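You operate a simulated robot arm through the tools that you are given. There is no shell and no other tool. Be economical: measure what you need, move in short steps, check, and stop when the job is done.

The job below is to be done with a simulated two-armed robot. You get a single attempt, and the scene is never put back.

Task
On the top of the side table, fold the cream cloth in half, so that its two short edges meet.

It is judged by the outcome, as a careful person would: the job done as asked, and still so three seconds after it is handed in. It fails if anything else is knocked over, pushed out of place, dropped, spilled or broken. Flat cloth is picked up by pressing the open fingertips on it (5 to 10 N) and closing them slowly along it; thin cloth reads only 2 to 8 mm in the jaws.

Robot
Two 7-joint arms with two-finger parallel grippers on one trunk, on a base that drives. Base frame: it is fixed to the floor where the robot stands at the start and does not move with it; the origin is under the middle of the robot, x ahead of it, y to its left, z up. Units: cm, rad, N and s.
The left shoulder is at the start at [7, 16.3, 112], the right one opposite. With the tool pointing down near the work surface each hand reaches from about 38 to 88 cm from the robot's upright axis, wherever it stands, measured 20 degrees to its own side. Places, roughly: top of the side table [50, -10, 80]. Payload 3.43 kg a hand.
The TCP of each hand is the grasp point between the finger pads, 3.4 cm short of the fingertips. In the tool frame z runs along the fingers and y along their closing line. Largest opening 12.8 cm; finger width 2.4, thickness 1.2; the body of the gripper, 4.8 by 13 cm, starts 9.6 cm behind the TCP.
Orientation is that of the tool frame in the base frame, as a unit quaternion [w, x, y, z]. With the fingers straight down and closing along the base's y, the tool's x points along the base's -x, its y along +y and its z along -z.

Tools
- The arms move only by the tool play_rows. It takes "left_increments", "right_increments" or both (then of equal length, played together; a hand with none holds still); each is a list of rows, each a list of 7 numbers: the turn, a rotation vector about the tool's x, y, z in rad, then the shift along the tool's x, y, z in cm, then the finger opening in cm, from 0 to 12.8. In form: [[wx, wy, wz, x, y, z, hand], ...]. A call has 1 to 10 rows; each row is the pose to reach, as a shift and turn from the pose commanded when the call began, along the tool's axes at that moment. A row lasts 0.2 s, in which the tool goes at most 5 cm and 0.15 rad; a call with a longer step from one row to the next is refused whole, and so is a gripper value outside its range. Where a pose cannot be reached the arm comes as near as it can. A force on the tool above 40 N (or 10 N above the force at the start of the call, whichever is more), or a blocked arm, ends the call early, and 0.2 s more pass. Each finger travels about 15.3 cm/s and halts on what it meets, pressing with about 21 N; the grip force reading is that of the motor and also rises with nothing between the fingers. The clock runs only during rows and for 0.2 s after the last one: add rows that repeat a pose to give the fingers time. It gives the time, the measured TCP pose, the force on the tool (base axes), the opening and the grip force at its end, in the units of the frame above (readings bear some noise), with the torque about the TCP (base axes, N m) and any sound that the robot's microphone picked up.
- Cameras (640 x 400 px; columns grow to the right, rows downward): "scene" is now at [12.62, -1.41, 133.12]; the picture's right is [-0.20, -0.98, 0.00], its down [-0.71, 0.15, -0.69] and it looks along [0.67, -0.14, -0.73] (base axes); focal length 292 px, centre (320, 200). "left" rides on the left gripper at [7.6, 1.1, -16] in its tool frame; the picture's right is [-0.15, 0.99, 0.00], its down [-0.88, -0.13, -0.46] and it looks along [-0.45, -0.07, 0.89] (tool axes); focal length 234 px, centre (320, 200). "right" rides on the right gripper at [7.6, -1.1, -16] in its tool frame; the picture's right is [0.15, 0.99, 0.00], its down [-0.88, 0.13, -0.46] and it looks along [-0.45, 0.07, 0.89] (tool axes); focal length 234 px, centre (320, 200). There is no depth. A picture from a camera that has moved, and an enlarged one, comes with that camera's place and axes in the base frame and with its lens.
- camera(camera): a new picture of that camera. The clock stands still meanwhile.
- move_column(by): slides the trunk up (or, below 0, down) by that many cm; the arms and the scene camera ride with it, the base frame stays. It gives what a move gives, with no picture.
- steer(legs): drives the robot by 1 to 6 legs, each [ahead, left, turn to the left] in cm, cm and rad, along the robot's own axes; the way and the turn of a leg run together, so that a leg with both is an arc; at most 150 cm and 3.142 rad a leg. The arms and the cameras ride along, it lands a little off, and it stops where it bumps. It gives what a move gives.
- head_to(pan, tilt): turns the head with the scene camera to pan (to the left, within 1.501 rad either way) and tilt (down, from -0.506 to 1.204), counted from straight ahead of the robot. It gives what a move gives.
- zoom(camera, box): a new picture of the part [left, top, right, bottom] of that camera's present view, enlarged. The clock stands still meanwhile.
- hand_in(): hands the job in; it is judged then, once.

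Go step by step. Nothing tells you exact positions but the pictures and the camera data: compare them with the known pose of the tool, close in by small moves and look again before you grip or let go. The budget is 120 turns and 88 pictures, counting those below and the enlarged ones. Unless the task says otherwise, let go and move clear before handing in, and close with one line.

The tools are called after "Request:" as a command line: name --argument value ..., lists and objects as JSON in quotes. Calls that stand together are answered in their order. play_rows: Moves the arms, as the interface text tells. Its arguments: {"type":"object","properties":{"left_increments":{"type":"array","items":{"type":"array","items":{"type":"number"}}},"right_increments":{"type":"array","items":{"type":"array","items":{"type":"number"}}}},"required":[]} The other tools are called the same way: move_column (by) slides the trunk up or down; steer (legs) drives the base; head_to (pan, tilt) turns the head that bears the scene camera; camera (camera) takes a picture; zoom (camera, box) takes an enlarged picture of a part of a camera's view; hand_in () hands the job in.

At the start:

```text
time_s: 0.0
left_tcp_pos: [67.3, 16.71, 103.66]
left_ee_rot: [-0.001, 0.0, 1.0, -0.001]
left_ft_force: [-0.3, -0.8, -0.3]
left_wrist_torque: [0.0, 0.0, 0.02]
left_opening: 12.82
left_finger_force: 0.1
right_tcp_pos: [44.43, -27.08, 96.43]
right_ee_rot: [-0.001, 0.0, 1.0, 0.0]
right_ft_force: [0.2, 0.1, -0.6]
right_wrist_torque: [0.02, 0.0, -0.02]
right_opening: 12.8
right_finger_force: 0.0
trunk travel left (down, up): [-60.0, 34.0]
robot x, y, heading: [0.07, -0.14, 0.002]
head pan, tilt: [-0.204, 0.815]
```

scene: 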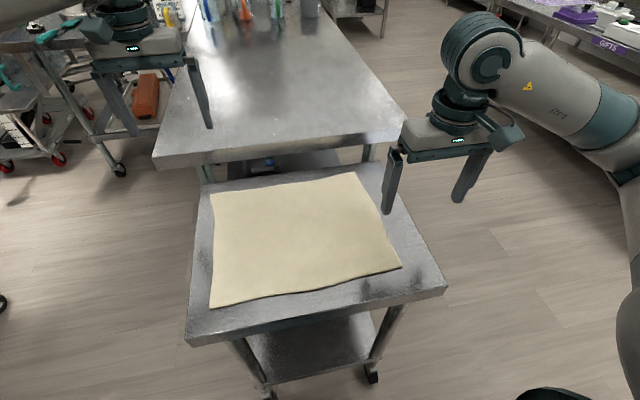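
right: 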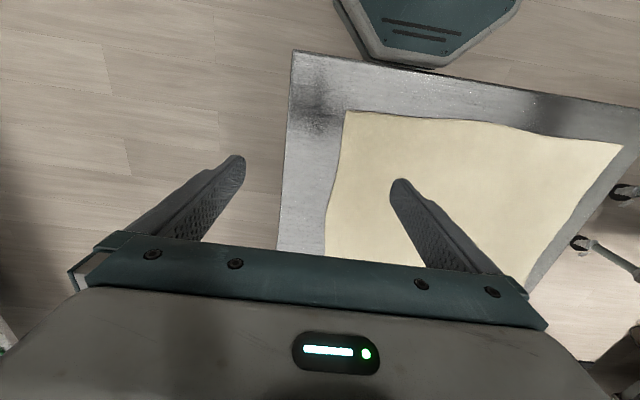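
left: 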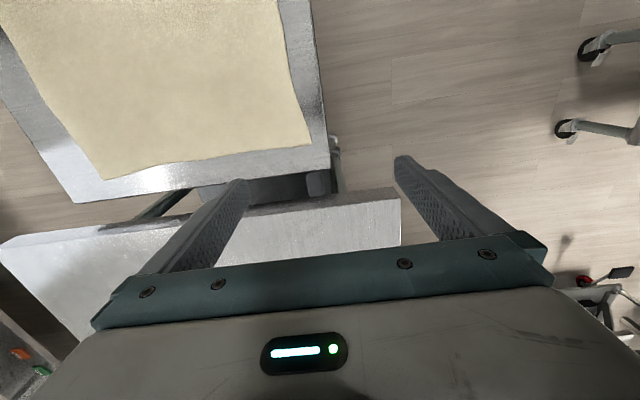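

The cloth lies at about x 39–70, y −24 to 14.5, so its short edges are the left and right ones. I want to work from the table's right side (facing +y) so both hands can hold one short edge, so I first check that the floor there is free.

Request:
head_to --pan -1.2 --tilt 0.6

Request:
camera --camera "scene"

```text
time_s: 1.3
left_tcp_pos: [67.32, 16.81, 103.66]
left_ee_rot: [0.0, -0.001, 1.0, 0.0]
left_ft_force: [0.2, 0.1, -0.4]
left_wrist_torque: [0.02, 0.01, 0.02]
left_opening: 12.81
left_finger_force: 0.1
right_tcp_pos: [44.58, -27.08, 96.35]
right_ee_rot: [0.0, 0.0, 1.0, 0.0]
right_ft_force: [-0.1, 0.2, 0.5]
right_wrist_torque: [0.02, -0.02, -0.04]
right_opening: 12.79
right_finger_force: 0.0
trunk travel left (down, up): [-60.0, 34.0]
robot x, y, heading: [-0.39, 0.29, 0.004]
head pan, tilt: [-1.201, 0.6]
```

```text
84 pictures are left
camera scene: at [8.0, -8.03, 134.93], right [-0.93, -0.36, 0.0], down [-0.2, 0.53, -0.82], along [0.3, -0.77, -0.57], focal length 292 px, centre (320, 200)
```

scene: 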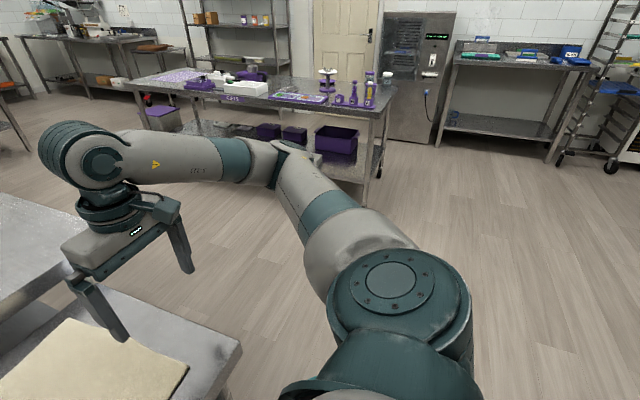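

The right side is open floor. I lift the trunk a little for clearance, then strafe right, turn to face +y and drive along the table's side.

Request:
move_column --by 12

Request:
steer --legs '[[0, -70, 0], [0, 0, 1.5708]]'

Request:
head_to --pan -0.6 --tilt 0.9

Request:
camera --camera "scene"

```text
time_s: 2.8
left_tcp_pos: [67.26, 16.86, 115.5]
left_ee_rot: [0.0, -0.001, 1.0, 0.0]
left_ft_force: [0.0, 0.1, 0.9]
left_wrist_torque: [0.02, 0.0, -0.01]
left_opening: 12.78
left_finger_force: 0.0
right_tcp_pos: [44.53, -27.07, 108.31]
right_ee_rot: [0.0, 0.0, 1.0, 0.0]
right_ft_force: [-0.4, 0.3, 0.0]
right_wrist_torque: [0.01, -0.02, 0.02]
right_opening: 12.81
right_finger_force: 0.2
trunk travel left (down, up): [-72.0, 22.0]
robot x, y, heading: [0.15, 0.32, 0.004]
head pan, tilt: [-1.201, 0.6]
```

```text
time_s: 10.5
left_tcp_pos: [-17.48, -3.78, 115.65]
left_ee_rot: [-0.001, 0.713, -0.701, 0.001]
left_ft_force: [-0.1, -0.4, -0.4]
left_wrist_torque: [0.01, -0.03, -0.01]
left_opening: 12.79
left_finger_force: 0.1
right_tcp_pos: [26.71, -25.87, 108.34]
right_ee_rot: [0.0, 0.712, -0.702, 0.001]
right_ft_force: [0.4, 0.3, 0.0]
right_wrist_torque: [0.02, 0.05, -0.02]
right_opening: 12.8
right_finger_force: 0.1
trunk travel left (down, up): [-72.0, 22.0]
robot x, y, heading: [0.42, -70.83, 1.589]
head pan, tilt: [-1.201, 0.6]
```

```text
time_s: 11.5
left_tcp_pos: [-17.44, -3.92, 115.64]
left_ee_rot: [0.0, 0.713, -0.701, -0.001]
left_ft_force: [-0.8, -0.2, -0.3]
left_wrist_torque: [-0.01, 0.01, 0.01]
left_opening: 12.8
left_finger_force: 0.0
right_tcp_pos: [26.76, -25.84, 108.58]
right_ee_rot: [0.001, 0.713, -0.701, 0.0]
right_ft_force: [-0.5, -0.6, -0.1]
right_wrist_torque: [-0.03, -0.02, 0.04]
right_opening: 12.8
right_finger_force: 0.1
trunk travel left (down, up): [-72.0, 22.0]
robot x, y, heading: [0.38, -70.74, 1.591]
head pan, tilt: [-0.6, 0.901]
```

```text
83 pictures are left
camera scene: at [4.2, -59.3, 144.46], right [0.83, -0.55, 0.0], down [-0.43, -0.65, -0.62], along [0.34, 0.52, -0.78], focal length 292 px, centre (320, 200)
```

scene: 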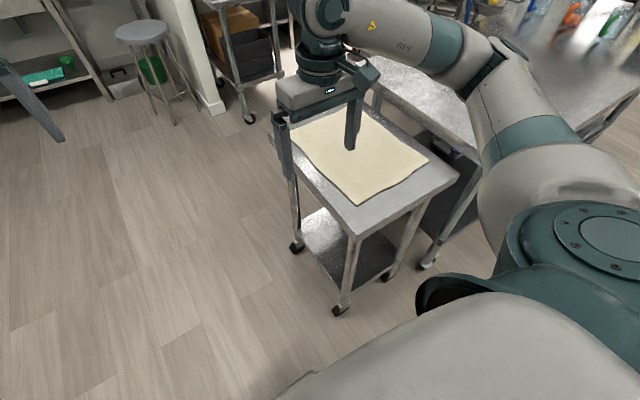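

The way is clear; the bottles stand far off on the long table. I strafe right to stand in front of the cloth's near short edge.

Request:
steer --legs '[[0, -48, -0.02]]'

Request:
head_to --pan 0.0 --tilt 0.85

Request:
camera --camera "scene"

```text
time_s: 14.3
left_tcp_pos: [30.31, -3.24, 115.72]
left_ee_rot: [0.0, 0.709, -0.706, 0.0]
left_ft_force: [-1.0, 0.2, 0.1]
left_wrist_torque: [-0.04, 0.01, 0.0]
left_opening: 12.79
left_finger_force: 0.0
right_tcp_pos: [74.35, -25.82, 108.5]
right_ee_rot: [0.0, 0.708, -0.706, 0.0]
right_ft_force: [-0.3, 0.9, 0.5]
right_wrist_torque: [-0.01, 0.0, 0.02]
right_opening: 12.81
right_finger_force: 0.0
trunk travel left (down, up): [-72.0, 22.0]
robot x, y, heading: [47.02, -70.29, 1.572]
head pan, tilt: [-0.6, 0.901]
```

```text
time_s: 15.3
left_tcp_pos: [30.44, -3.16, 115.57]
left_ee_rot: [0.0, 0.708, -0.706, 0.001]
left_ft_force: [-0.6, 0.2, 0.3]
left_wrist_torque: [0.03, -0.01, 0.01]
left_opening: 12.79
left_finger_force: 0.1
right_tcp_pos: [74.31, -25.84, 108.46]
right_ee_rot: [0.0, 0.708, -0.706, 0.001]
right_ft_force: [-0.1, -0.3, 0.3]
right_wrist_torque: [-0.01, 0.01, 0.01]
right_opening: 12.8
right_finger_force: 0.1
trunk travel left (down, up): [-72.0, 22.0]
robot x, y, heading: [47.24, -70.41, 1.572]
head pan, tilt: [0.0, 0.85]
```

```text
82 pictures are left
camera scene: at [47.03, -57.34, 144.84], right [1.0, 0.0, 0.0], down [0.0, -0.75, -0.66], along [0.0, 0.66, -0.75], focal length 292 px, centre (320, 200)
```

scene: 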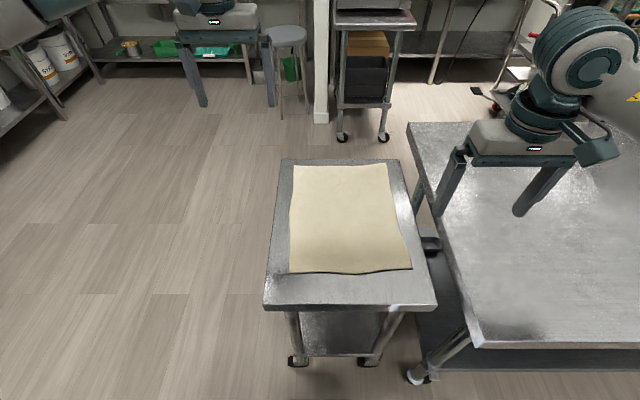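

I am well placed facing the cloth: near edge y≈−23, far edge y≈15.5, x from 39 to 70. I will pull up slightly closer, then bring both hands above the far short edge's corners (fingers close along x already).

Request:
steer --legs '[[4.5, 0, 0]]'

Request:
play_rows --left_increments '[[0, 0, 0, -1.5, -1.3, 0, 12.8], [0, 0, 0, -3, -2.6, 0, 11], [0, 0, 0, -4.5, -3.9, 0, 9], [0, 0, 0, -6, -5.2, 0, 8], [0, 0, 0, -7.5, -6.5, 0, 7], [0, 0, 0, -9, -7.8, 0, 6], [0, 0, 0, -10.5, -9.1, 0, 5], [0, 0, 0, -11.5, -10.4, 0, 4], [0, 0, 0, -11.5, -11.6, 0, 4]]' --right_increments '[[0, 0, 0, -3, 0.9, -0.5, 12.8], [0, 0, 0, -6.5, 1.8, -1, 11], [0, 0, 0, -10.5, 2.7, -1.5, 9], [0, 0, 0, -14.5, 3.6, -2, 8], [0, 0, 0, -18.5, 4.5, -2.5, 7], [0, 0, 0, -22.5, 5.4, -3, 6], [0, 0, 0, -26.5, 6.3, -3.5, 5], [0, 0, 0, -30.5, 7.2, -3.5, 4], [0, 0, 0, -34, 8.3, -3.5, 4]]'

Request:
camera --camera "scene"

```text
time_s: 16.2
left_tcp_pos: [30.26, 0.81, 115.81]
left_ee_rot: [-0.001, 0.709, -0.705, -0.001]
left_ft_force: [0.1, 0.3, 1.1]
left_wrist_torque: [0.05, 0.01, 0.01]
left_opening: 12.81
left_finger_force: 0.1
right_tcp_pos: [74.35, -21.72, 108.65]
right_ee_rot: [-0.001, 0.708, -0.706, -0.001]
right_ft_force: [-0.8, -0.2, 0.3]
right_wrist_torque: [0.09, -0.01, -0.02]
right_opening: 12.8
right_finger_force: 0.1
trunk travel left (down, up): [-72.0, 22.0]
robot x, y, heading: [47.75, -66.17, 1.574]
head pan, tilt: [0.0, 0.85]
```

```text
time_s: 18.2
left_tcp_pos: [41.8, 12.8, 115.62]
left_ee_rot: [0.0, 0.709, -0.705, 0.0]
left_ft_force: [0.2, -0.5, 0.1]
left_wrist_torque: [-0.02, -0.04, 0.01]
left_opening: 4.0
left_finger_force: 0.1
right_tcp_pos: [65.93, 12.68, 112.35]
right_ee_rot: [0.0, 0.709, -0.705, 0.001]
right_ft_force: [0.5, 0.3, 0.1]
right_wrist_torque: [-0.02, 0.02, 0.0]
right_opening: 3.96
right_finger_force: 0.0
trunk travel left (down, up): [-72.0, 22.0]
robot x, y, heading: [47.29, -65.94, 1.574]
head pan, tilt: [0.0, 0.85]
```

```text
81 pictures are left
camera scene: at [46.86, -52.83, 144.83], right [1.0, 0.0, 0.0], down [0.0, -0.75, -0.66], along [0.0, 0.66, -0.75], focal length 292 px, centre (320, 200)
```

scene: 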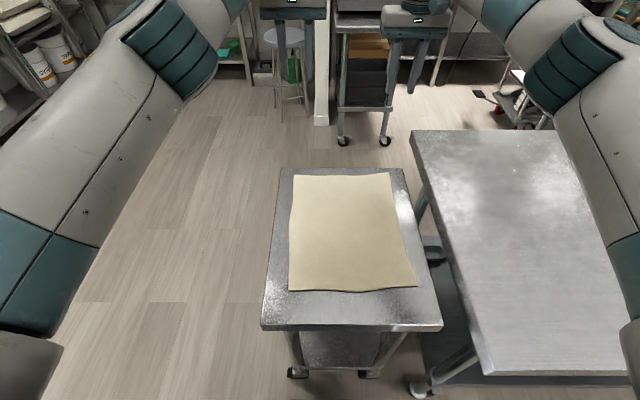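

Both hands are over the far edge corners. I lower the trunk back and look from the wrist cameras.

Request:
move_column --by -14

Request:
camera --camera "left"

Request:
camera --camera "right"

Request:
camera --camera "scene"

```text
time_s: 19.9
left_tcp_pos: [41.92, 12.71, 101.77]
left_ee_rot: [-0.001, 0.708, -0.706, 0.0]
left_ft_force: [-0.7, 0.1, 0.2]
left_wrist_torque: [0.04, -0.01, 0.02]
left_opening: 4.02
left_finger_force: 0.0
right_tcp_pos: [66.1, 12.56, 98.38]
right_ee_rot: [-0.001, 0.709, -0.706, 0.0]
right_ft_force: [0.0, 0.0, 0.6]
right_wrist_torque: [0.03, 0.02, -0.02]
right_opening: 4.0
right_finger_force: 0.2
trunk travel left (down, up): [-58.0, 36.0]
robot x, y, heading: [47.16, -66.21, 1.574]
head pan, tilt: [0.0, 0.85]
```

```text
80 pictures are left
camera left: at [40.8, 5.11, 117.54], right [-0.99, 0.14, 0.0], down [0.13, 0.88, 0.46], along [0.07, 0.45, -0.89], focal length 234 px, centre (320, 200)
```

left: 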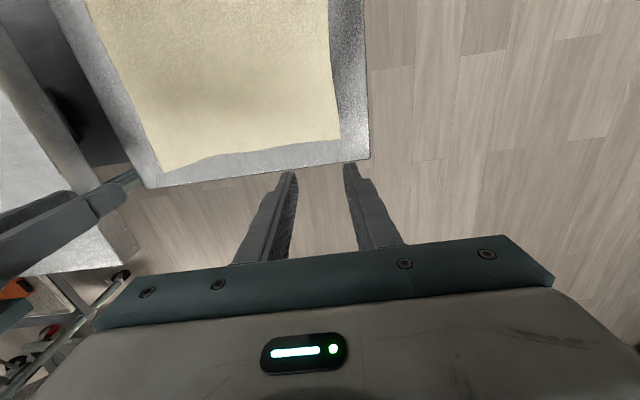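

```text
79 pictures are left
camera right: at [67.2, 4.81, 114.38], right [-0.99, -0.15, 0.0], down [-0.13, 0.88, 0.46], along [-0.07, 0.45, -0.89], focal length 234 px, centre (320, 200)
```

right: 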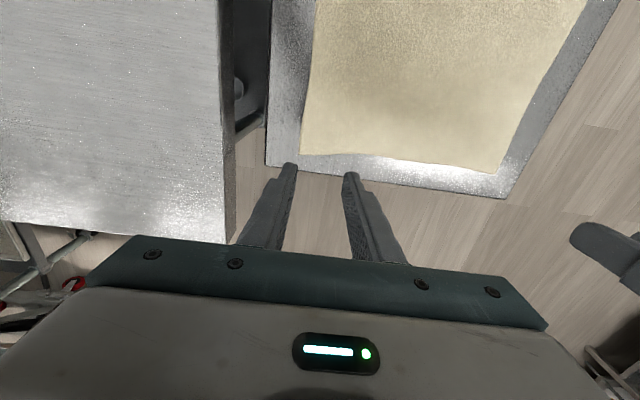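

```text
78 pictures are left
camera scene: at [47.02, -52.94, 130.85], right [1.0, 0.0, 0.0], down [0.0, -0.75, -0.66], along [0.0, 0.66, -0.75], focal length 292 px, centre (320, 200)
```

scene: 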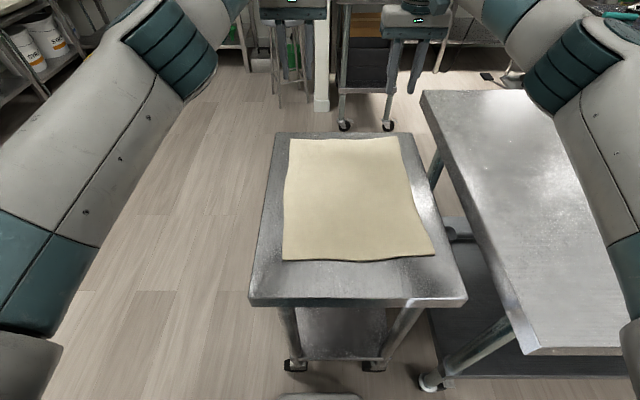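

The cloth's far corners are at about (38.7, 13.2) and (69.3, 14.9), z≈80. I lower both hands to just above the cloth, nudging the right hand 1 cm outward.

Request:
play_rows --left_increments '[[0, 0, 0, 0, 0, 3, 4], [0, 0, 0, 0, 0, 6, 4], [0, 0, 0, 0, 0, 9, 4], [0, 0, 0, 0, 0, 12, 4], [0, 0, 0, 0, 0, 14, 4], [0, 0, 0, 0, 0, 16, 4]]' --right_increments '[[0, 0, 0, -0.2, 0, 2.5, 4], [0, 0, 0, -0.5, 0, 5, 4], [0, 0, 0, -0.8, 0, 7.5, 4], [0, 0, 0, -1, 0, 10, 4], [0, 0, 0, -1, 0, 11.5, 4], [0, 0, 0, -1, 0, 12.6, 4]]'

Request:
camera --camera "left"

Request:
camera --camera "right"

Request:
zoom --camera "scene" --box '[240, 80, 480, 230]'

```text
time_s: 21.3
left_tcp_pos: [41.97, 12.82, 85.63]
left_ee_rot: [0.0, 0.709, -0.705, -0.001]
left_ft_force: [-0.2, 0.5, -0.2]
left_wrist_torque: [0.02, 0.0, -0.02]
left_opening: 4.01
left_finger_force: 0.0
right_tcp_pos: [66.01, 13.48, 85.64]
right_ee_rot: [0.0, 0.708, -0.707, 0.0]
right_ft_force: [0.2, -0.7, -0.2]
right_wrist_torque: [-0.01, 0.01, -0.01]
right_opening: 3.99
right_finger_force: 0.1
trunk travel left (down, up): [-58.0, 36.0]
robot x, y, heading: [47.51, -65.76, 1.576]
head pan, tilt: [0.0, 0.85]
```

```text
77 pictures are left
camera left: at [40.89, 5.21, 101.51], right [-0.99, 0.14, 0.0], down [0.13, 0.88, 0.46], along [0.07, 0.45, -0.89], focal length 234 px, centre (320, 200)
```

left: 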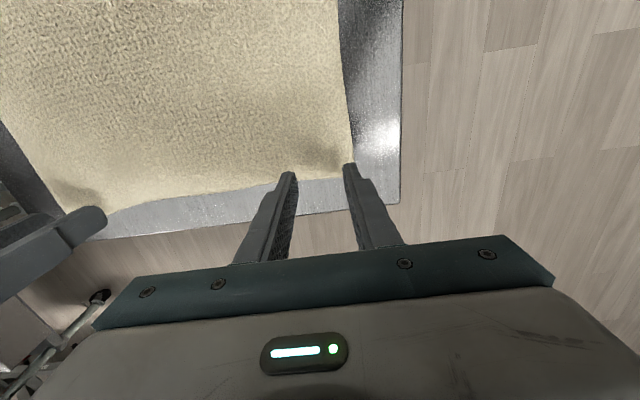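

```text
76 pictures are left
camera right: at [67.1, 5.76, 101.67], right [-0.99, -0.15, 0.0], down [-0.13, 0.88, 0.45], along [-0.07, 0.45, -0.89], focal length 234 px, centre (320, 200)
```

right: 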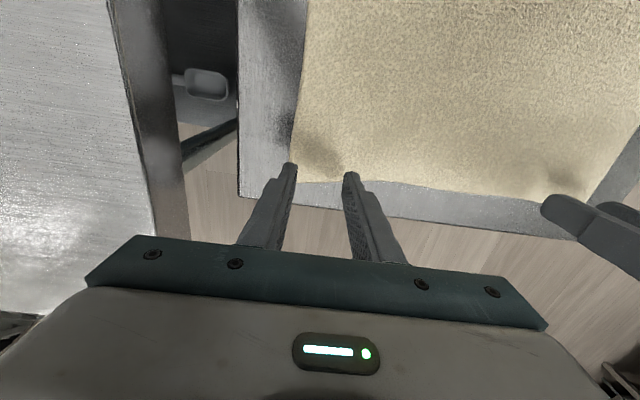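

```text
2.67 times, centred on (360, 155) of scene
camera zoom: at [47.03, -52.81, 130.83], right [1.0, 0.0, 0.0], down [0.0, -0.75, -0.66], along [0.0, 0.66, -0.75], focal length 777 px, centre (213, 320)
```

zoom: 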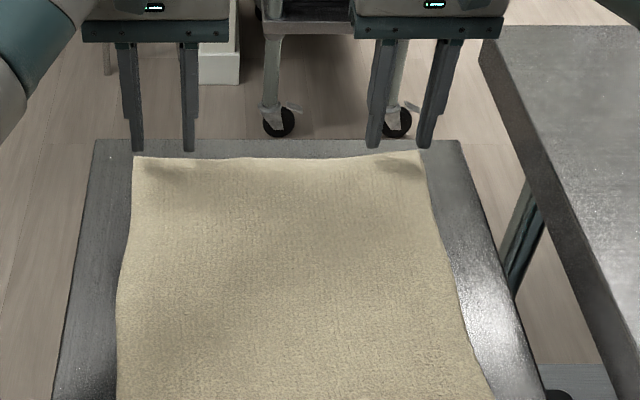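

The fingertips sit about 1.5–2 cm above the cloth, just inside the far edge at both corners. I lower gently until contact.

Request:
play_rows --left_increments '[[0, 0, 0, 0.3, 0, 0.5, 4], [0, 0, 0, 0.3, 0, 1.0, 4], [0, 0, 0, 0.3, 0, 1.3, 4], [0, 0, 0, 0.3, 0, 1.5, 4]]' --right_increments '[[0, 0, 0, 0.3, 0, 0.5, 4], [0, 0, 0, 0.3, 0, 1.0, 4], [0, 0, 0, 0.3, 0, 1.3, 4], [0, 0, 0, 0.3, 0, 1.5, 4]]'

```text
time_s: 22.3
left_tcp_pos: [41.9, 12.48, 84.26]
left_ee_rot: [0.0, 0.709, -0.705, 0.001]
left_ft_force: [-0.7, 0.2, -0.1]
left_wrist_torque: [0.02, -0.01, 0.03]
left_opening: 4.03
left_finger_force: 0.1
right_tcp_pos: [66.1, 13.27, 84.17]
right_ee_rot: [0.001, 0.708, -0.706, 0.0]
right_ft_force: [-0.4, 0.4, 0.0]
right_wrist_torque: [0.0, 0.02, 0.02]
right_opening: 3.98
right_finger_force: 0.1
trunk travel left (down, up): [-58.0, 36.0]
robot x, y, heading: [47.1, -65.83, 1.574]
head pan, tilt: [0.0, 0.85]
```

No contact yet at TCP z≈84.2; I continue in small steps.

Request:
play_rows --left_increments '[[0, 0, 0, 0, 0, 0.3, 4], [0, 0, 0, 0, 0, 0.5, 4], [0, 0, 0, 0, 0, 0.7, 4]]' --right_increments '[[0, 0, 0, 0, 0, 0.3, 4], [0, 0, 0, 0, 0, 0.5, 4], [0, 0, 0, 0, 0, 0.7, 4]]'

```text
time_s: 23.1
left_tcp_pos: [41.93, 12.4, 83.66]
left_ee_rot: [-0.002, 0.708, -0.706, -0.001]
left_ft_force: [0.2, 1.4, 9.7]
left_wrist_torque: [0.05, -0.01, -0.01]
left_opening: 3.98
left_finger_force: 0.1
right_tcp_pos: [66.09, 13.1, 83.79]
right_ee_rot: [-0.001, 0.709, -0.705, -0.001]
right_ft_force: [1.1, 0.9, 6.8]
right_wrist_torque: [-0.01, 0.05, -0.03]
right_opening: 3.99
right_finger_force: 0.0
trunk travel left (down, up): [-58.0, 36.0]
robot x, y, heading: [47.74, -66.09, 1.572]
head pan, tilt: [0.0, 0.85]
```

Both hands press at 7–10 N. I close the fingers slowly along the edge.

Request:
play_rows --left_increments '[[0, 0, 0, 0, 0, 0, 3.5], [0, 0, 0, 0, 0, 0, 3.0], [0, 0, 0, 0, 0, 0, 2.5], [0, 0, 0, 0, 0, 0, 2.0], [0, 0, 0, 0, 0, 0, 1.5], [0, 0, 0, 0, 0, 0, 1.0], [0, 0, 0, 0, 0, 0, 0.5], [0, 0, 0, 0, 0, 0, 0.0], [0, 0, 0, 0, 0, 0, 0], [0, 0, 0, 0, 0, 0, 0]]' --right_increments '[[0, 0, 0, 0, 0, 0, 3.5], [0, 0, 0, 0, 0, 0, 3.0], [0, 0, 0, 0, 0, 0, 2.5], [0, 0, 0, 0, 0, 0, 2.0], [0, 0, 0, 0, 0, 0, 1.5], [0, 0, 0, 0, 0, 0, 1.0], [0, 0, 0, 0, 0, 0, 0.5], [0, 0, 0, 0, 0, 0, 0.0], [0, 0, 0, 0, 0, 0, 0], [0, 0, 0, 0, 0, 0, 0]]'

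Request:
zoom --camera "scene" --box '[240, 80, 480, 230]'

Request:
camera --camera "left"

Request:
camera --camera "right"

```text
time_s: 25.3
left_tcp_pos: [41.8, 12.36, 83.63]
left_ee_rot: [-0.002, 0.709, -0.705, -0.001]
left_ft_force: [1.4, 1.0, 15.4]
left_wrist_torque: [-0.01, -0.05, 0.0]
left_opening: 0.02
left_finger_force: 21.0
right_tcp_pos: [66.01, 13.05, 83.84]
right_ee_rot: [-0.001, 0.709, -0.706, -0.001]
right_ft_force: [-2.5, -0.5, 7.5]
right_wrist_torque: [-0.03, 0.08, 0.01]
right_opening: 0.35
right_finger_force: 20.8
trunk travel left (down, up): [-58.0, 36.0]
robot x, y, heading: [47.22, -65.91, 1.574]
head pan, tilt: [0.0, 0.85]
```

```text
2.67 times, centred on (360, 155) of scene
camera zoom: at [46.99, -53.23, 130.88], right [1.0, 0.0, 0.0], down [0.0, -0.75, -0.66], along [0.0, 0.66, -0.75], focal length 777 px, centre (213, 320)
```

zoom: 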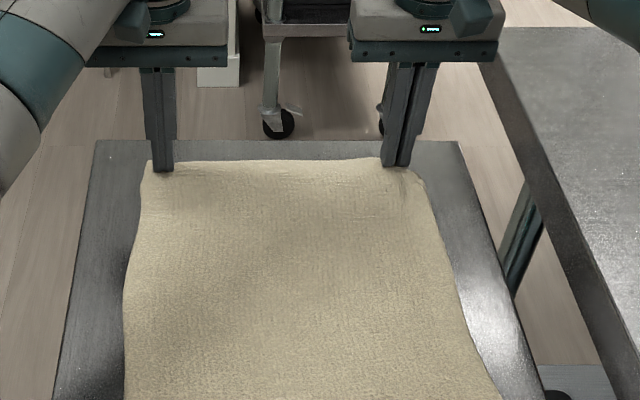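

```text
73 pictures are left
camera left: at [40.77, 4.6, 99.51], right [-0.99, 0.14, 0.0], down [0.13, 0.88, 0.46], along [0.07, 0.45, -0.89], focal length 234 px, centre (320, 200)
```

left: 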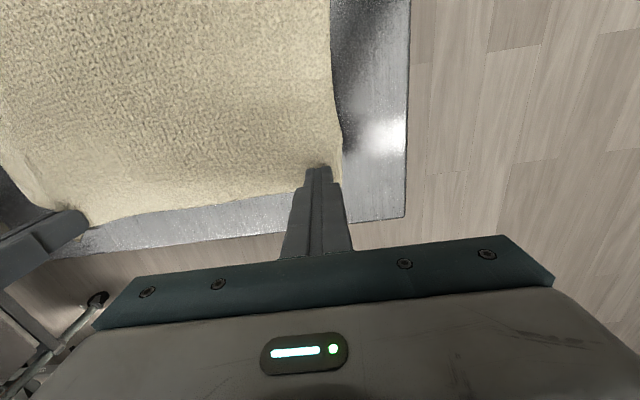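

```text
72 pictures are left
camera right: at [67.15, 5.26, 99.76], right [-0.99, -0.15, 0.0], down [-0.13, 0.88, 0.46], along [-0.07, 0.45, -0.89], focal length 234 px, centre (320, 200)
```

right: 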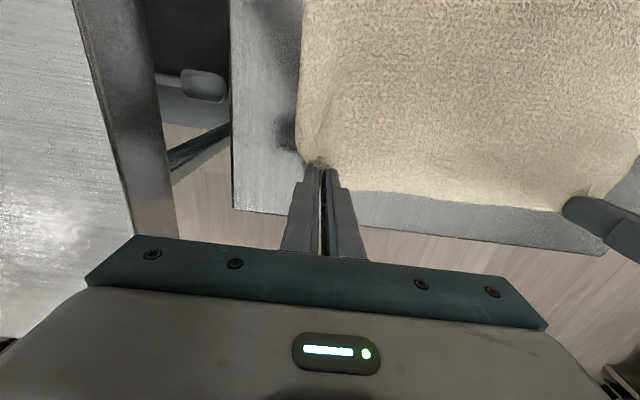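

The right hand has a pinch (3.5 mm); the left slipped (0.2 mm). I lift the left slightly, reopen, shift it 2 cm inward and press again.

Request:
play_rows --left_increments '[[0, 0, 0, 0, 0, -1.5, 0], [0, 0, 0, 0.2, -1, -2, 2], [0, 0, 0, 0.3, -2, -2, 4], [0, 0, 0, 0.3, -2, -2, 4.5], [0, 0, 0, 0.3, -2, -1.2, 4.5], [0, 0, 0, 0.3, -2, -0.6, 4.5], [0, 0, 0, 0.3, -2, -0.2, 4.5], [0, 0, 0, 0.3, -2, -0.05, 4.5]]'

Request:
camera --camera "left"

```text
time_s: 27.1
left_tcp_pos: [43.86, 12.12, 83.76]
left_ee_rot: [-0.003, 0.708, -0.706, 0.0]
left_ft_force: [-1.2, -0.2, 5.7]
left_wrist_torque: [-0.02, 0.01, -0.01]
left_opening: 4.51
left_finger_force: 0.0
right_tcp_pos: [65.98, 13.12, 83.71]
right_ee_rot: [-0.001, 0.708, -0.706, -0.001]
right_ft_force: [-0.4, 3.4, 15.2]
right_wrist_torque: [0.11, -0.02, -0.05]
right_opening: 0.32
right_finger_force: 21.1
trunk travel left (down, up): [-58.0, 36.0]
robot x, y, heading: [47.45, -66.02, 1.572]
head pan, tilt: [0.0, 0.85]
```

```text
71 pictures are left
camera left: at [42.8, 4.46, 99.59], right [-0.99, 0.14, 0.0], down [0.13, 0.88, 0.46], along [0.07, 0.45, -0.89], focal length 234 px, centre (320, 200)
```

left: 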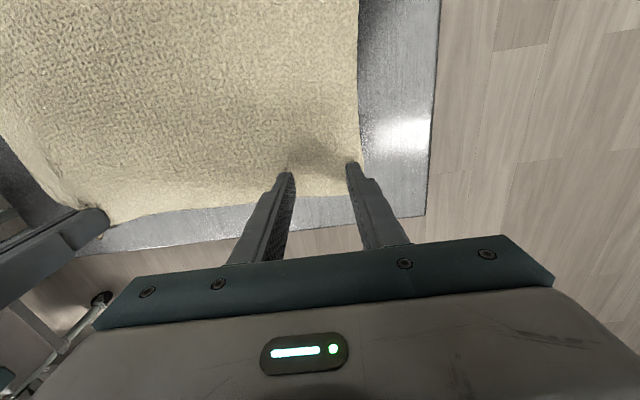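

The outer finger is still close to the side edge. I shift another 1 cm inward, press a little harder, and close.

Request:
play_rows --left_increments '[[0, 0, 0, 0, 0, -1, 4.5], [0, 0, 0, 0, -1, -1, 4.5], [0, 0, 0, 0, -1, -0.3, 4.5], [0, 0, 0, 0, -1, 0.15, 4.5], [0, 0, 0, 0, -1, 0.15, 4.2], [0, 0, 0, 0, -1, 0.15, 3.8], [0, 0, 0, 0, -1, 0.15, 3.4], [0, 0, 0, 0, -1, 0.15, 3.0], [0, 0, 0, 0, -1, 0.15, 2.6], [0, 0, 0, 0, -1, 0.15, 2.2]]'

Request:
play_rows --left_increments '[[0, 0, 0, 0, 0, 0, 1.8], [0, 0, 0, 0, 0, 0, 1.4], [0, 0, 0, 0, 0, 0, 1.0], [0, 0, 0, 0, 0, 0, 0.6], [0, 0, 0, 0, 0, 0, 0.2], [0, 0, 0, 0, 0, 0, 0], [0, 0, 0, 0, 0, 0, 0]]'

Request:
camera --camera "left"

```text
time_s: 29.3
left_tcp_pos: [44.88, 11.96, 83.79]
left_ee_rot: [-0.003, 0.708, -0.706, -0.002]
left_ft_force: [7.2, 1.6, 23.1]
left_wrist_torque: [0.01, -0.12, -0.07]
left_opening: 2.29
left_finger_force: 0.5
right_tcp_pos: [66.1, 12.96, 83.67]
right_ee_rot: [-0.001, 0.709, -0.706, -0.001]
right_ft_force: [-5.7, 2.0, 7.2]
right_wrist_torque: [0.03, 0.17, 0.0]
right_opening: 0.36
right_finger_force: 20.9
trunk travel left (down, up): [-58.0, 36.0]
robot x, y, heading: [47.32, -66.11, 1.575]
head pan, tilt: [0.0, 0.85]
```

```text
time_s: 30.9
left_tcp_pos: [44.92, 11.89, 83.73]
left_ee_rot: [-0.002, 0.709, -0.706, -0.001]
left_ft_force: [13.6, -1.0, 26.9]
left_wrist_torque: [-0.07, -0.49, -0.14]
left_opening: 0.79
left_finger_force: 21.1
right_tcp_pos: [66.0, 13.08, 83.93]
right_ee_rot: [0.0, 0.708, -0.706, -0.002]
right_ft_force: [-13.6, -0.8, 2.7]
right_wrist_torque: [0.0, 0.49, -0.03]
right_opening: 0.42
right_finger_force: 21.0
trunk travel left (down, up): [-58.0, 36.0]
robot x, y, heading: [47.1, -65.96, 1.58]
head pan, tilt: [0.0, 0.85]
```

```text
70 pictures are left
camera left: at [43.79, 4.25, 99.49], right [-0.99, 0.14, 0.0], down [0.13, 0.88, 0.46], along [0.07, 0.46, -0.89], focal length 234 px, centre (320, 200)
```

left: 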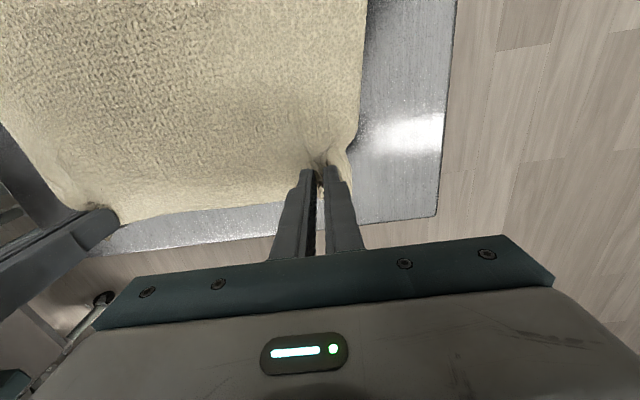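

Both hands now hold cloth (8 and 4 mm), with tension between them. I lift 3 cm while easing the hands together, and check.

Request:
play_rows --left_increments '[[0, 0, 0, 0, -0.2, -0.5, 0], [0, 0, 0, 0.1, -0.4, -1.2, 0], [0, 0, 0, 0.2, -0.5, -2, 0], [0, 0, 0, 0.3, -0.5, -3, 0]]' --right_increments '[[0, 0, 0, 0, 0.2, -0.5, 0], [0, 0, 0, 0.1, 0.3, -1.2, 0], [0, 0, 0, 0.2, 0.4, -2, 0], [0, 0, 0, 0.3, 0.4, -3, 0]]'

Request:
camera --camera "scene"

Request:
camera --camera "right"

Request:
camera --camera "left"

```text
time_s: 31.9
left_tcp_pos: [45.35, 11.86, 86.25]
left_ee_rot: [0.0, 0.709, -0.706, 0.0]
left_ft_force: [1.9, 0.8, 0.2]
left_wrist_torque: [0.0, -0.06, -0.02]
left_opening: 0.34
left_finger_force: 20.6
right_tcp_pos: [65.57, 12.99, 86.55]
right_ee_rot: [0.0, 0.708, -0.706, 0.001]
right_ft_force: [-2.3, -0.2, 0.8]
right_wrist_torque: [0.0, -0.01, 0.05]
right_opening: 0.25
right_finger_force: 20.7
trunk travel left (down, up): [-58.0, 36.0]
robot x, y, heading: [47.03, -66.21, 1.576]
head pan, tilt: [0.0, 0.85]
```

```text
69 pictures are left
camera scene: at [47.02, -52.95, 130.84], right [1.0, 0.0, 0.0], down [0.0, -0.75, -0.66], along [0.0, 0.66, -0.75], focal length 292 px, centre (320, 200)
```

scene: 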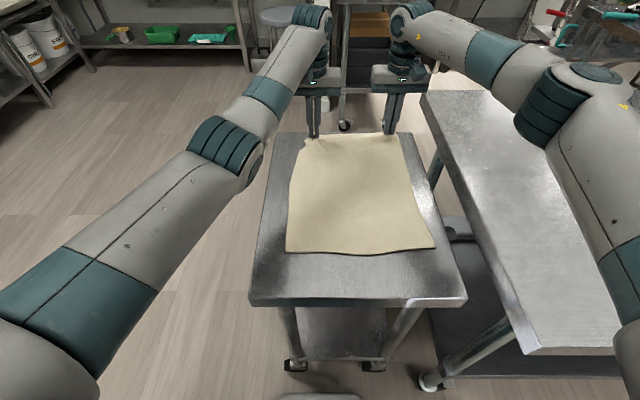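

```text
68 pictures are left
camera right: at [66.71, 5.08, 102.5], right [-0.99, -0.15, 0.0], down [-0.13, 0.88, 0.46], along [-0.07, 0.45, -0.89], focal length 234 px, centre (320, 200)
```

right: 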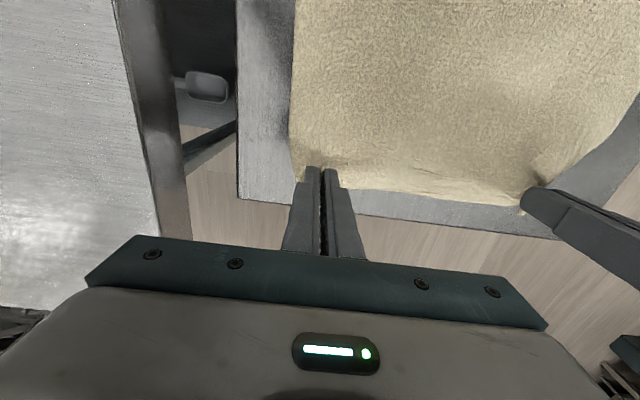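

```text
67 pictures are left
camera left: at [44.38, 4.28, 102.05], right [-0.99, 0.14, 0.0], down [0.13, 0.88, 0.46], along [0.06, 0.45, -0.89], focal length 234 px, centre (320, 200)
```

left: 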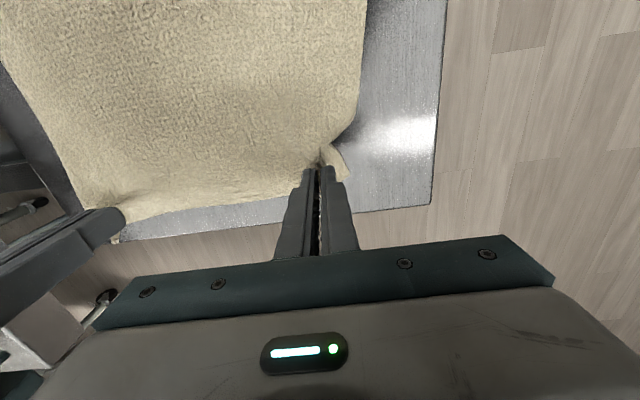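

The cloth is held at both corners and lifted. The near edge lies at y≈−22 (left) / −21 (right), so I carry the held edge up and toward me on an arc over the fold line y≈−4.5.

Request:
play_rows --left_increments '[[0, 0, 0, 0.5, 0, -2, 0], [0, 0, 0, 1.6, 0, -4.5, 0], [0, 0, 0, 3, 0, -6.8, 0], [0, 0, 0, 4.9, 0, -8.9, 0], [0, 0, 0, 7.1, 0, -10.7, 0], [0, 0, 0, 9.5, 0, -12, 0], [0, 0, 0, 12, 0, -12.8, 0], [0, 0, 0, 14, 0, -13, 0]]' --right_increments '[[0, 0, 0, 0.5, 0, -2, 0], [0, 0, 0, 1.6, 0, -4.5, 0], [0, 0, 0, 3, 0, -6.8, 0], [0, 0, 0, 4.9, 0, -8.9, 0], [0, 0, 0, 7.1, 0, -10.7, 0], [0, 0, 0, 9.5, 0, -12, 0], [0, 0, 0, 12, 0, -12.8, 0], [0, 0, 0, 14, 0, -13, 0]]'

Request:
camera --camera "scene"

Request:
camera --camera "right"

```text
time_s: 33.7
left_tcp_pos: [45.27, -2.39, 99.32]
left_ee_rot: [0.0, 0.709, -0.705, 0.0]
left_ft_force: [2.6, 0.1, -0.6]
left_wrist_torque: [0.05, -0.06, -0.02]
left_opening: 0.39
left_finger_force: 21.2
right_tcp_pos: [65.67, -1.07, 99.68]
right_ee_rot: [0.0, 0.709, -0.706, 0.0]
right_ft_force: [-2.2, 0.0, 0.2]
right_wrist_torque: [0.01, 0.06, 0.08]
right_opening: 0.26
right_finger_force: 21.1
trunk travel left (down, up): [-58.0, 36.0]
robot x, y, heading: [47.44, -65.85, 1.572]
head pan, tilt: [0.0, 0.85]
```

```text
66 pictures are left
camera scene: at [47.02, -52.98, 130.85], right [1.0, 0.0, 0.0], down [0.0, -0.75, -0.66], along [0.0, 0.66, -0.75], focal length 292 px, centre (320, 200)
```

scene: 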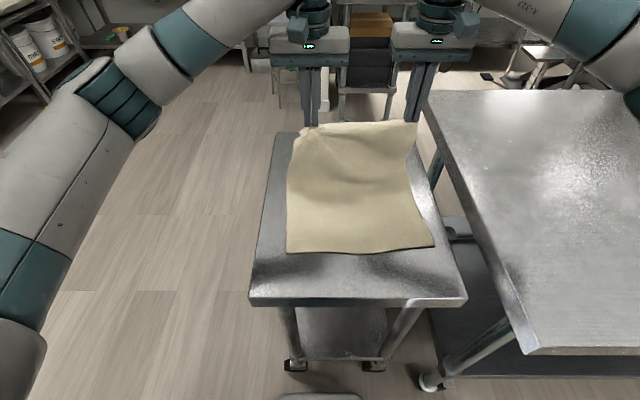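

```text
65 pictures are left
camera right: at [66.87, -8.75, 115.63], right [-0.99, -0.15, 0.0], down [-0.13, 0.88, 0.46], along [-0.07, 0.45, -0.89], focal length 234 px, centre (320, 200)
```

right: 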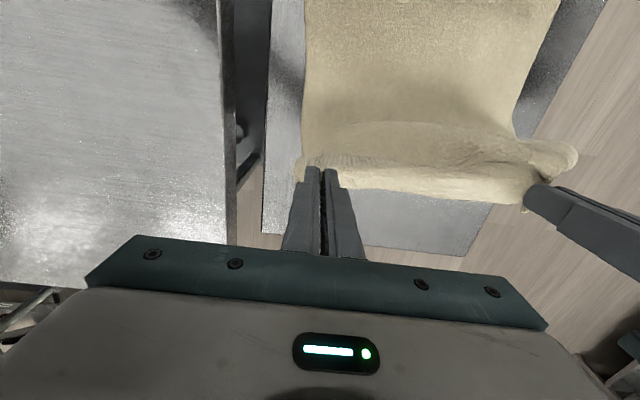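

The cloth hangs nicely from both hands and the near edge has not moved. I lower slightly, then back the base 9 cm, which carries the edge on and makes room to tilt the tools.

Request:
play_rows --left_increments '[[0, 0, 0, 0.5, 0, 0.7, 0], [0, 0, 0, 1, 0, 1.5, 0]]' --right_increments '[[0, 0, 0, 0.5, 0, 0.7, 0], [0, 0, 0, 1, 0, 1.5, 0]]'

Request:
steer --legs '[[-8.5, 0, 0]]'

Request:
camera --camera "scene"

```text
time_s: 34.3
left_tcp_pos: [45.5, -3.04, 97.83]
left_ee_rot: [0.0, 0.709, -0.705, 0.0]
left_ft_force: [1.9, 0.5, -1.1]
left_wrist_torque: [0.01, -0.07, -0.04]
left_opening: 0.4
left_finger_force: 21.0
right_tcp_pos: [65.74, -1.92, 98.05]
right_ee_rot: [0.0, 0.708, -0.706, 0.0]
right_ft_force: [-1.6, -0.2, -0.2]
right_wrist_torque: [0.01, 0.04, 0.0]
right_opening: 0.29
right_finger_force: 20.5
trunk travel left (down, up): [-58.0, 36.0]
robot x, y, heading: [47.39, -65.9, 1.578]
head pan, tilt: [0.0, 0.85]
```

```text
time_s: 35.3
left_tcp_pos: [45.53, -11.5, 97.87]
left_ee_rot: [-0.001, 0.709, -0.705, -0.001]
left_ft_force: [2.2, -0.6, -0.6]
left_wrist_torque: [0.04, -0.1, -0.02]
left_opening: 0.38
left_finger_force: 20.7
right_tcp_pos: [65.77, -10.35, 98.19]
right_ee_rot: [0.0, 0.708, -0.706, 0.0]
right_ft_force: [-1.8, 0.9, 0.4]
right_wrist_torque: [0.01, 0.02, 0.05]
right_opening: 0.28
right_finger_force: 20.4
trunk travel left (down, up): [-58.0, 36.0]
robot x, y, heading: [46.95, -73.99, 1.576]
head pan, tilt: [0.0, 0.85]
```

```text
64 pictures are left
camera scene: at [47.06, -61.32, 130.85], right [1.0, 0.0, 0.0], down [0.0, -0.75, -0.66], along [0.0, 0.66, -0.75], focal length 292 px, centre (320, 200)
```

scene: 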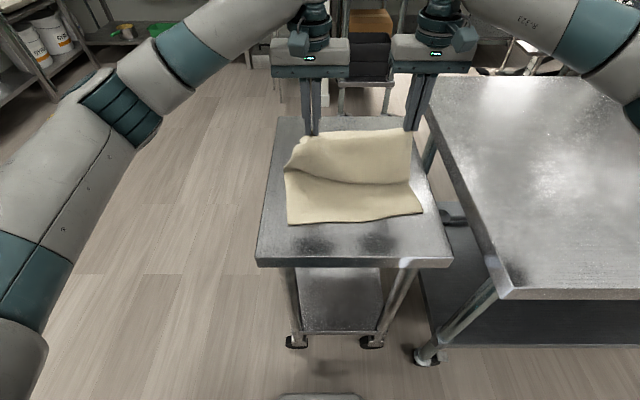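

The edge is now past the fold line. I continue the arc down to just above the near edge, tilting the fingers so they point away from me (helps the edge lie flat).

Request:
play_rows --left_increments '[[0, -0.1, 0, 2.84, 0, 0.32, 0], [0, -0.2, 0, 5.38, 0, 2.27, 0], [0, -0.3, 0, 7.51, 0, 4.25, 0], [0, -0.4, 0, 9.22, 0, 6.87, 0], [0, -0.5, 0, 10.53, 0, 9.71, 0], [0, -0.6, 0, 11.32, 0, 11.5, 0], [0, -0.7, 0, 11.99, 0, 12.4, 0]]' --right_increments '[[0, -0.1, 0, 2.84, 0, 0.32, 0], [0, -0.2, 0, 5.38, 0, 2.27, 0], [0, -0.3, 0, 7.51, 0, 4.25, 0], [0, -0.4, 0, 9.22, 0, 6.87, 0], [0, -0.5, 0, 10.53, 0, 9.71, 0], [0, -0.6, 0, 11.32, 0, 11.5, 0], [0, -0.7, 0, 11.99, 0, 12.4, 0]]'

Request:
camera --camera "scene"

Request:
camera --camera "left"

Request:
camera --camera "right"

```text
time_s: 36.9
left_tcp_pos: [45.46, -23.45, 85.45]
left_ee_rot: [-0.243, 0.666, -0.662, -0.244]
left_ft_force: [2.1, -0.2, 3.0]
left_wrist_torque: [0.05, -0.06, -0.06]
left_opening: 0.36
left_finger_force: 20.6
right_tcp_pos: [65.91, -21.85, 85.78]
right_ee_rot: [-0.242, 0.665, -0.664, -0.243]
right_ft_force: [-3.0, 0.1, -0.2]
right_wrist_torque: [-0.03, 0.03, 0.07]
right_opening: 0.27
right_finger_force: 20.9
right hand out of reach, approached as far as the arm can: row 7
trunk travel left (down, up): [-58.0, 36.0]
robot x, y, heading: [47.44, -74.24, 1.576]
head pan, tilt: [0.0, 0.85]
```

```text
63 pictures are left
camera scene: at [47.11, -61.28, 130.86], right [1.0, 0.0, 0.0], down [0.0, -0.75, -0.66], along [0.0, 0.66, -0.75], focal length 292 px, centre (320, 200)
```

scene: 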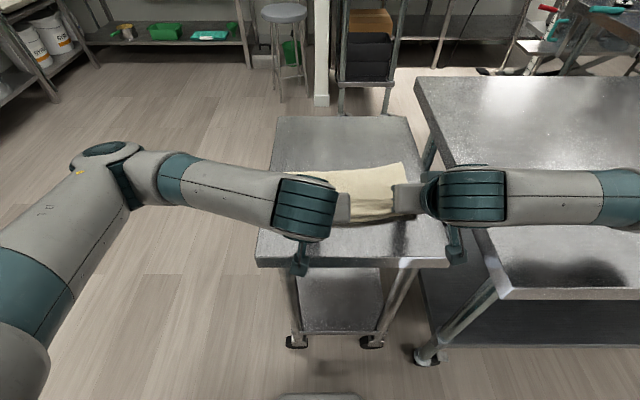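

```text
62 pictures are left
camera left: at [44.44, -39.66, 92.48], right [-0.99, 0.11, 0.09], down [0.13, 0.38, 0.92], along [0.06, 0.92, -0.39], focal length 234 px, centre (320, 200)
```

left: 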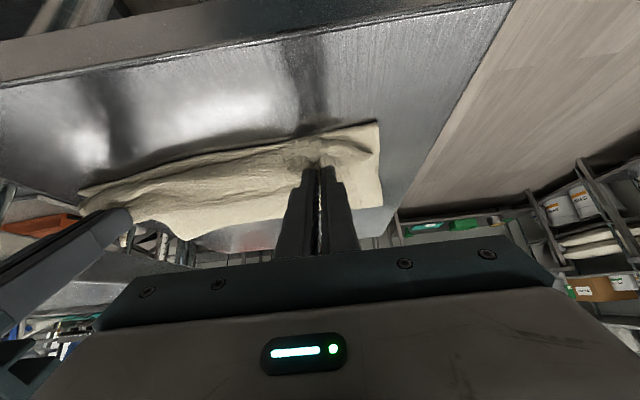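

```text
61 pictures are left
camera right: at [67.09, -38.22, 93.09], right [-0.99, -0.11, -0.09], down [-0.13, 0.38, 0.92], along [-0.07, 0.92, -0.39], focal length 234 px, centre (320, 200)
```

right: 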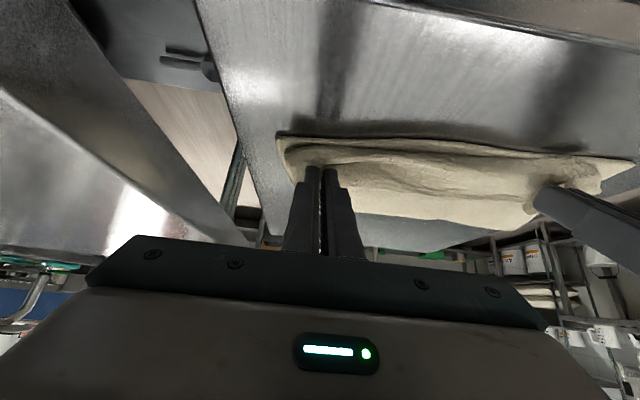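

The hands are near the target with the cloth held about 1 cm above the lower layer. I zoom in to see how the held edge sits relative to the near edge.

Request:
zoom --camera "left" --box '[60, 100, 400, 260]'

Request:
zoom --camera "right" --box '[260, 100, 640, 260]'

Request:
zoom --camera "scene" --box '[240, 120, 460, 260]'

```text
1.88 times, centred on (230, 180) of left
camera zoom: at [44.44, -39.66, 92.48], right [-0.99, 0.11, 0.09], down [0.13, 0.38, 0.92], along [0.06, 0.92, -0.39], focal length 441 px, centre (489, 238)
```

zoom: 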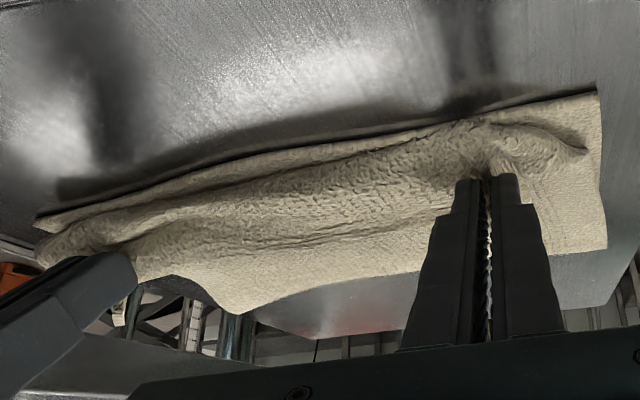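

```text
1.68 times, centred on (450, 180) of right
camera zoom: at [67.09, -38.22, 93.09], right [-0.99, -0.11, -0.09], down [-0.13, 0.38, 0.92], along [-0.07, 0.92, -0.39], focal length 394 px, centre (101, 234)
```

zoom: 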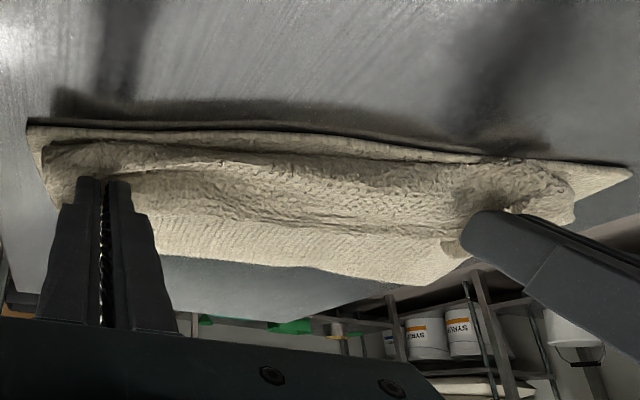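

```text
2.86 times, centred on (350, 190) of scene
camera zoom: at [47.11, -61.28, 130.86], right [1.0, 0.0, 0.0], down [0.0, -0.75, -0.66], along [0.0, 0.66, -0.75], focal length 833 px, centre (234, 229)
```

zoom: 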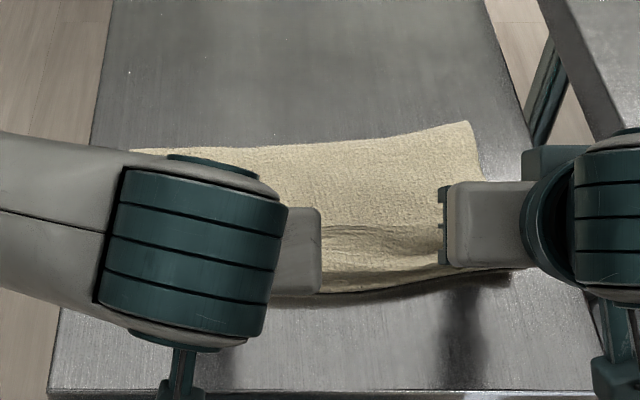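

The held edge sits close to the near edge, with the right side about 1 cm short. I back the base 1.5 cm (the right arm was at its limit), then correct with the arms while lowering onto the lower layer.

Request:
steer --legs '[[-1.5, 0, 0]]'

Request:
play_rows --left_increments '[[0, 0, 0, -0.07, 0, 0.6, 0], [0, 0, 0, -0.15, 0, 1.2, 0], [0, 0, 0, -0.22, 0, 1.75, 0]]' --right_increments '[[0, 0, 0, 0.15, 0, 0.44, 0], [0, 0, 0, 0.3, 0, 0.88, 0], [0, 0, 0, 0.45, 0, 1.32, 0]]'

Request:
camera --camera "left"

Request:
camera --camera "right"

```text
time_s: 37.7
left_tcp_pos: [45.41, -24.89, 85.34]
left_ee_rot: [-0.242, 0.665, -0.663, -0.243]
left_ft_force: [2.1, 0.4, 1.6]
left_wrist_torque: [-0.02, -0.04, -0.07]
left_opening: 0.36
left_finger_force: 20.2
right_tcp_pos: [65.88, -23.26, 85.75]
right_ee_rot: [-0.242, 0.665, -0.664, -0.242]
right_ft_force: [-2.5, -0.3, -0.7]
right_wrist_torque: [0.02, 0.03, 0.09]
right_opening: 0.23
right_finger_force: 21.5
trunk travel left (down, up): [-58.0, 36.0]
robot x, y, heading: [47.02, -75.49, 1.571]
head pan, tilt: [0.0, 0.85]
```

```text
time_s: 38.5
left_tcp_pos: [45.39, -23.68, 84.27]
left_ee_rot: [-0.245, 0.665, -0.662, -0.243]
left_ft_force: [3.2, -3.0, 12.9]
left_wrist_torque: [0.11, -0.1, -0.08]
left_opening: 0.36
left_finger_force: 20.6
right_tcp_pos: [65.69, -22.83, 84.53]
right_ee_rot: [-0.242, 0.666, -0.663, -0.243]
right_ft_force: [-1.6, -0.6, 1.2]
right_wrist_torque: [-0.01, 0.05, 0.1]
right_opening: 0.31
right_finger_force: 21.1
trunk travel left (down, up): [-58.0, 36.0]
robot x, y, heading: [47.28, -75.65, 1.573]
head pan, tilt: [0.0, 0.85]
```

```text
57 pictures are left
camera left: at [44.4, -39.81, 91.4], right [-0.99, 0.11, 0.09], down [0.13, 0.38, 0.92], along [0.06, 0.92, -0.39], focal length 234 px, centre (320, 200)
```

left: 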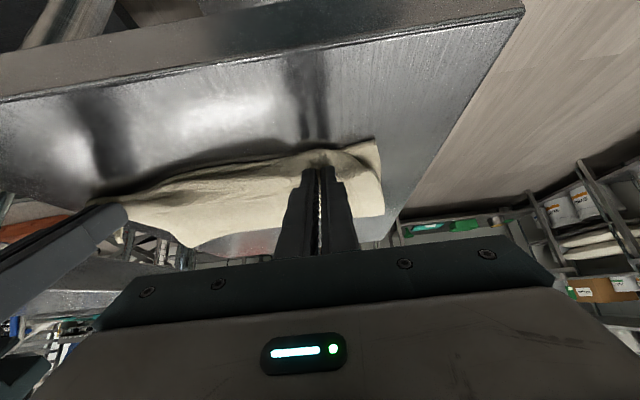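

```text
56 pictures are left
camera right: at [66.89, -39.16, 91.88], right [-0.99, -0.11, -0.09], down [-0.13, 0.38, 0.92], along [-0.07, 0.92, -0.39], focal length 234 px, centre (320, 200)
```

right: 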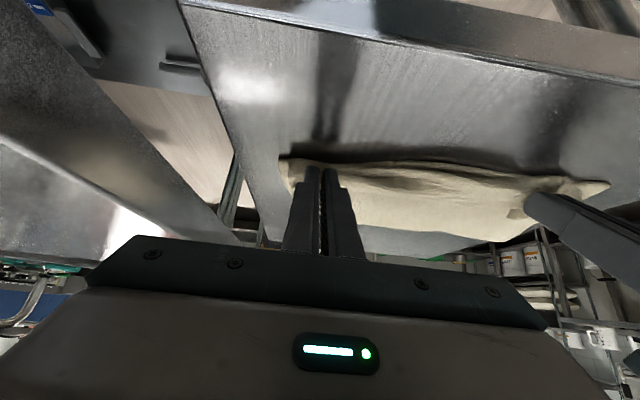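

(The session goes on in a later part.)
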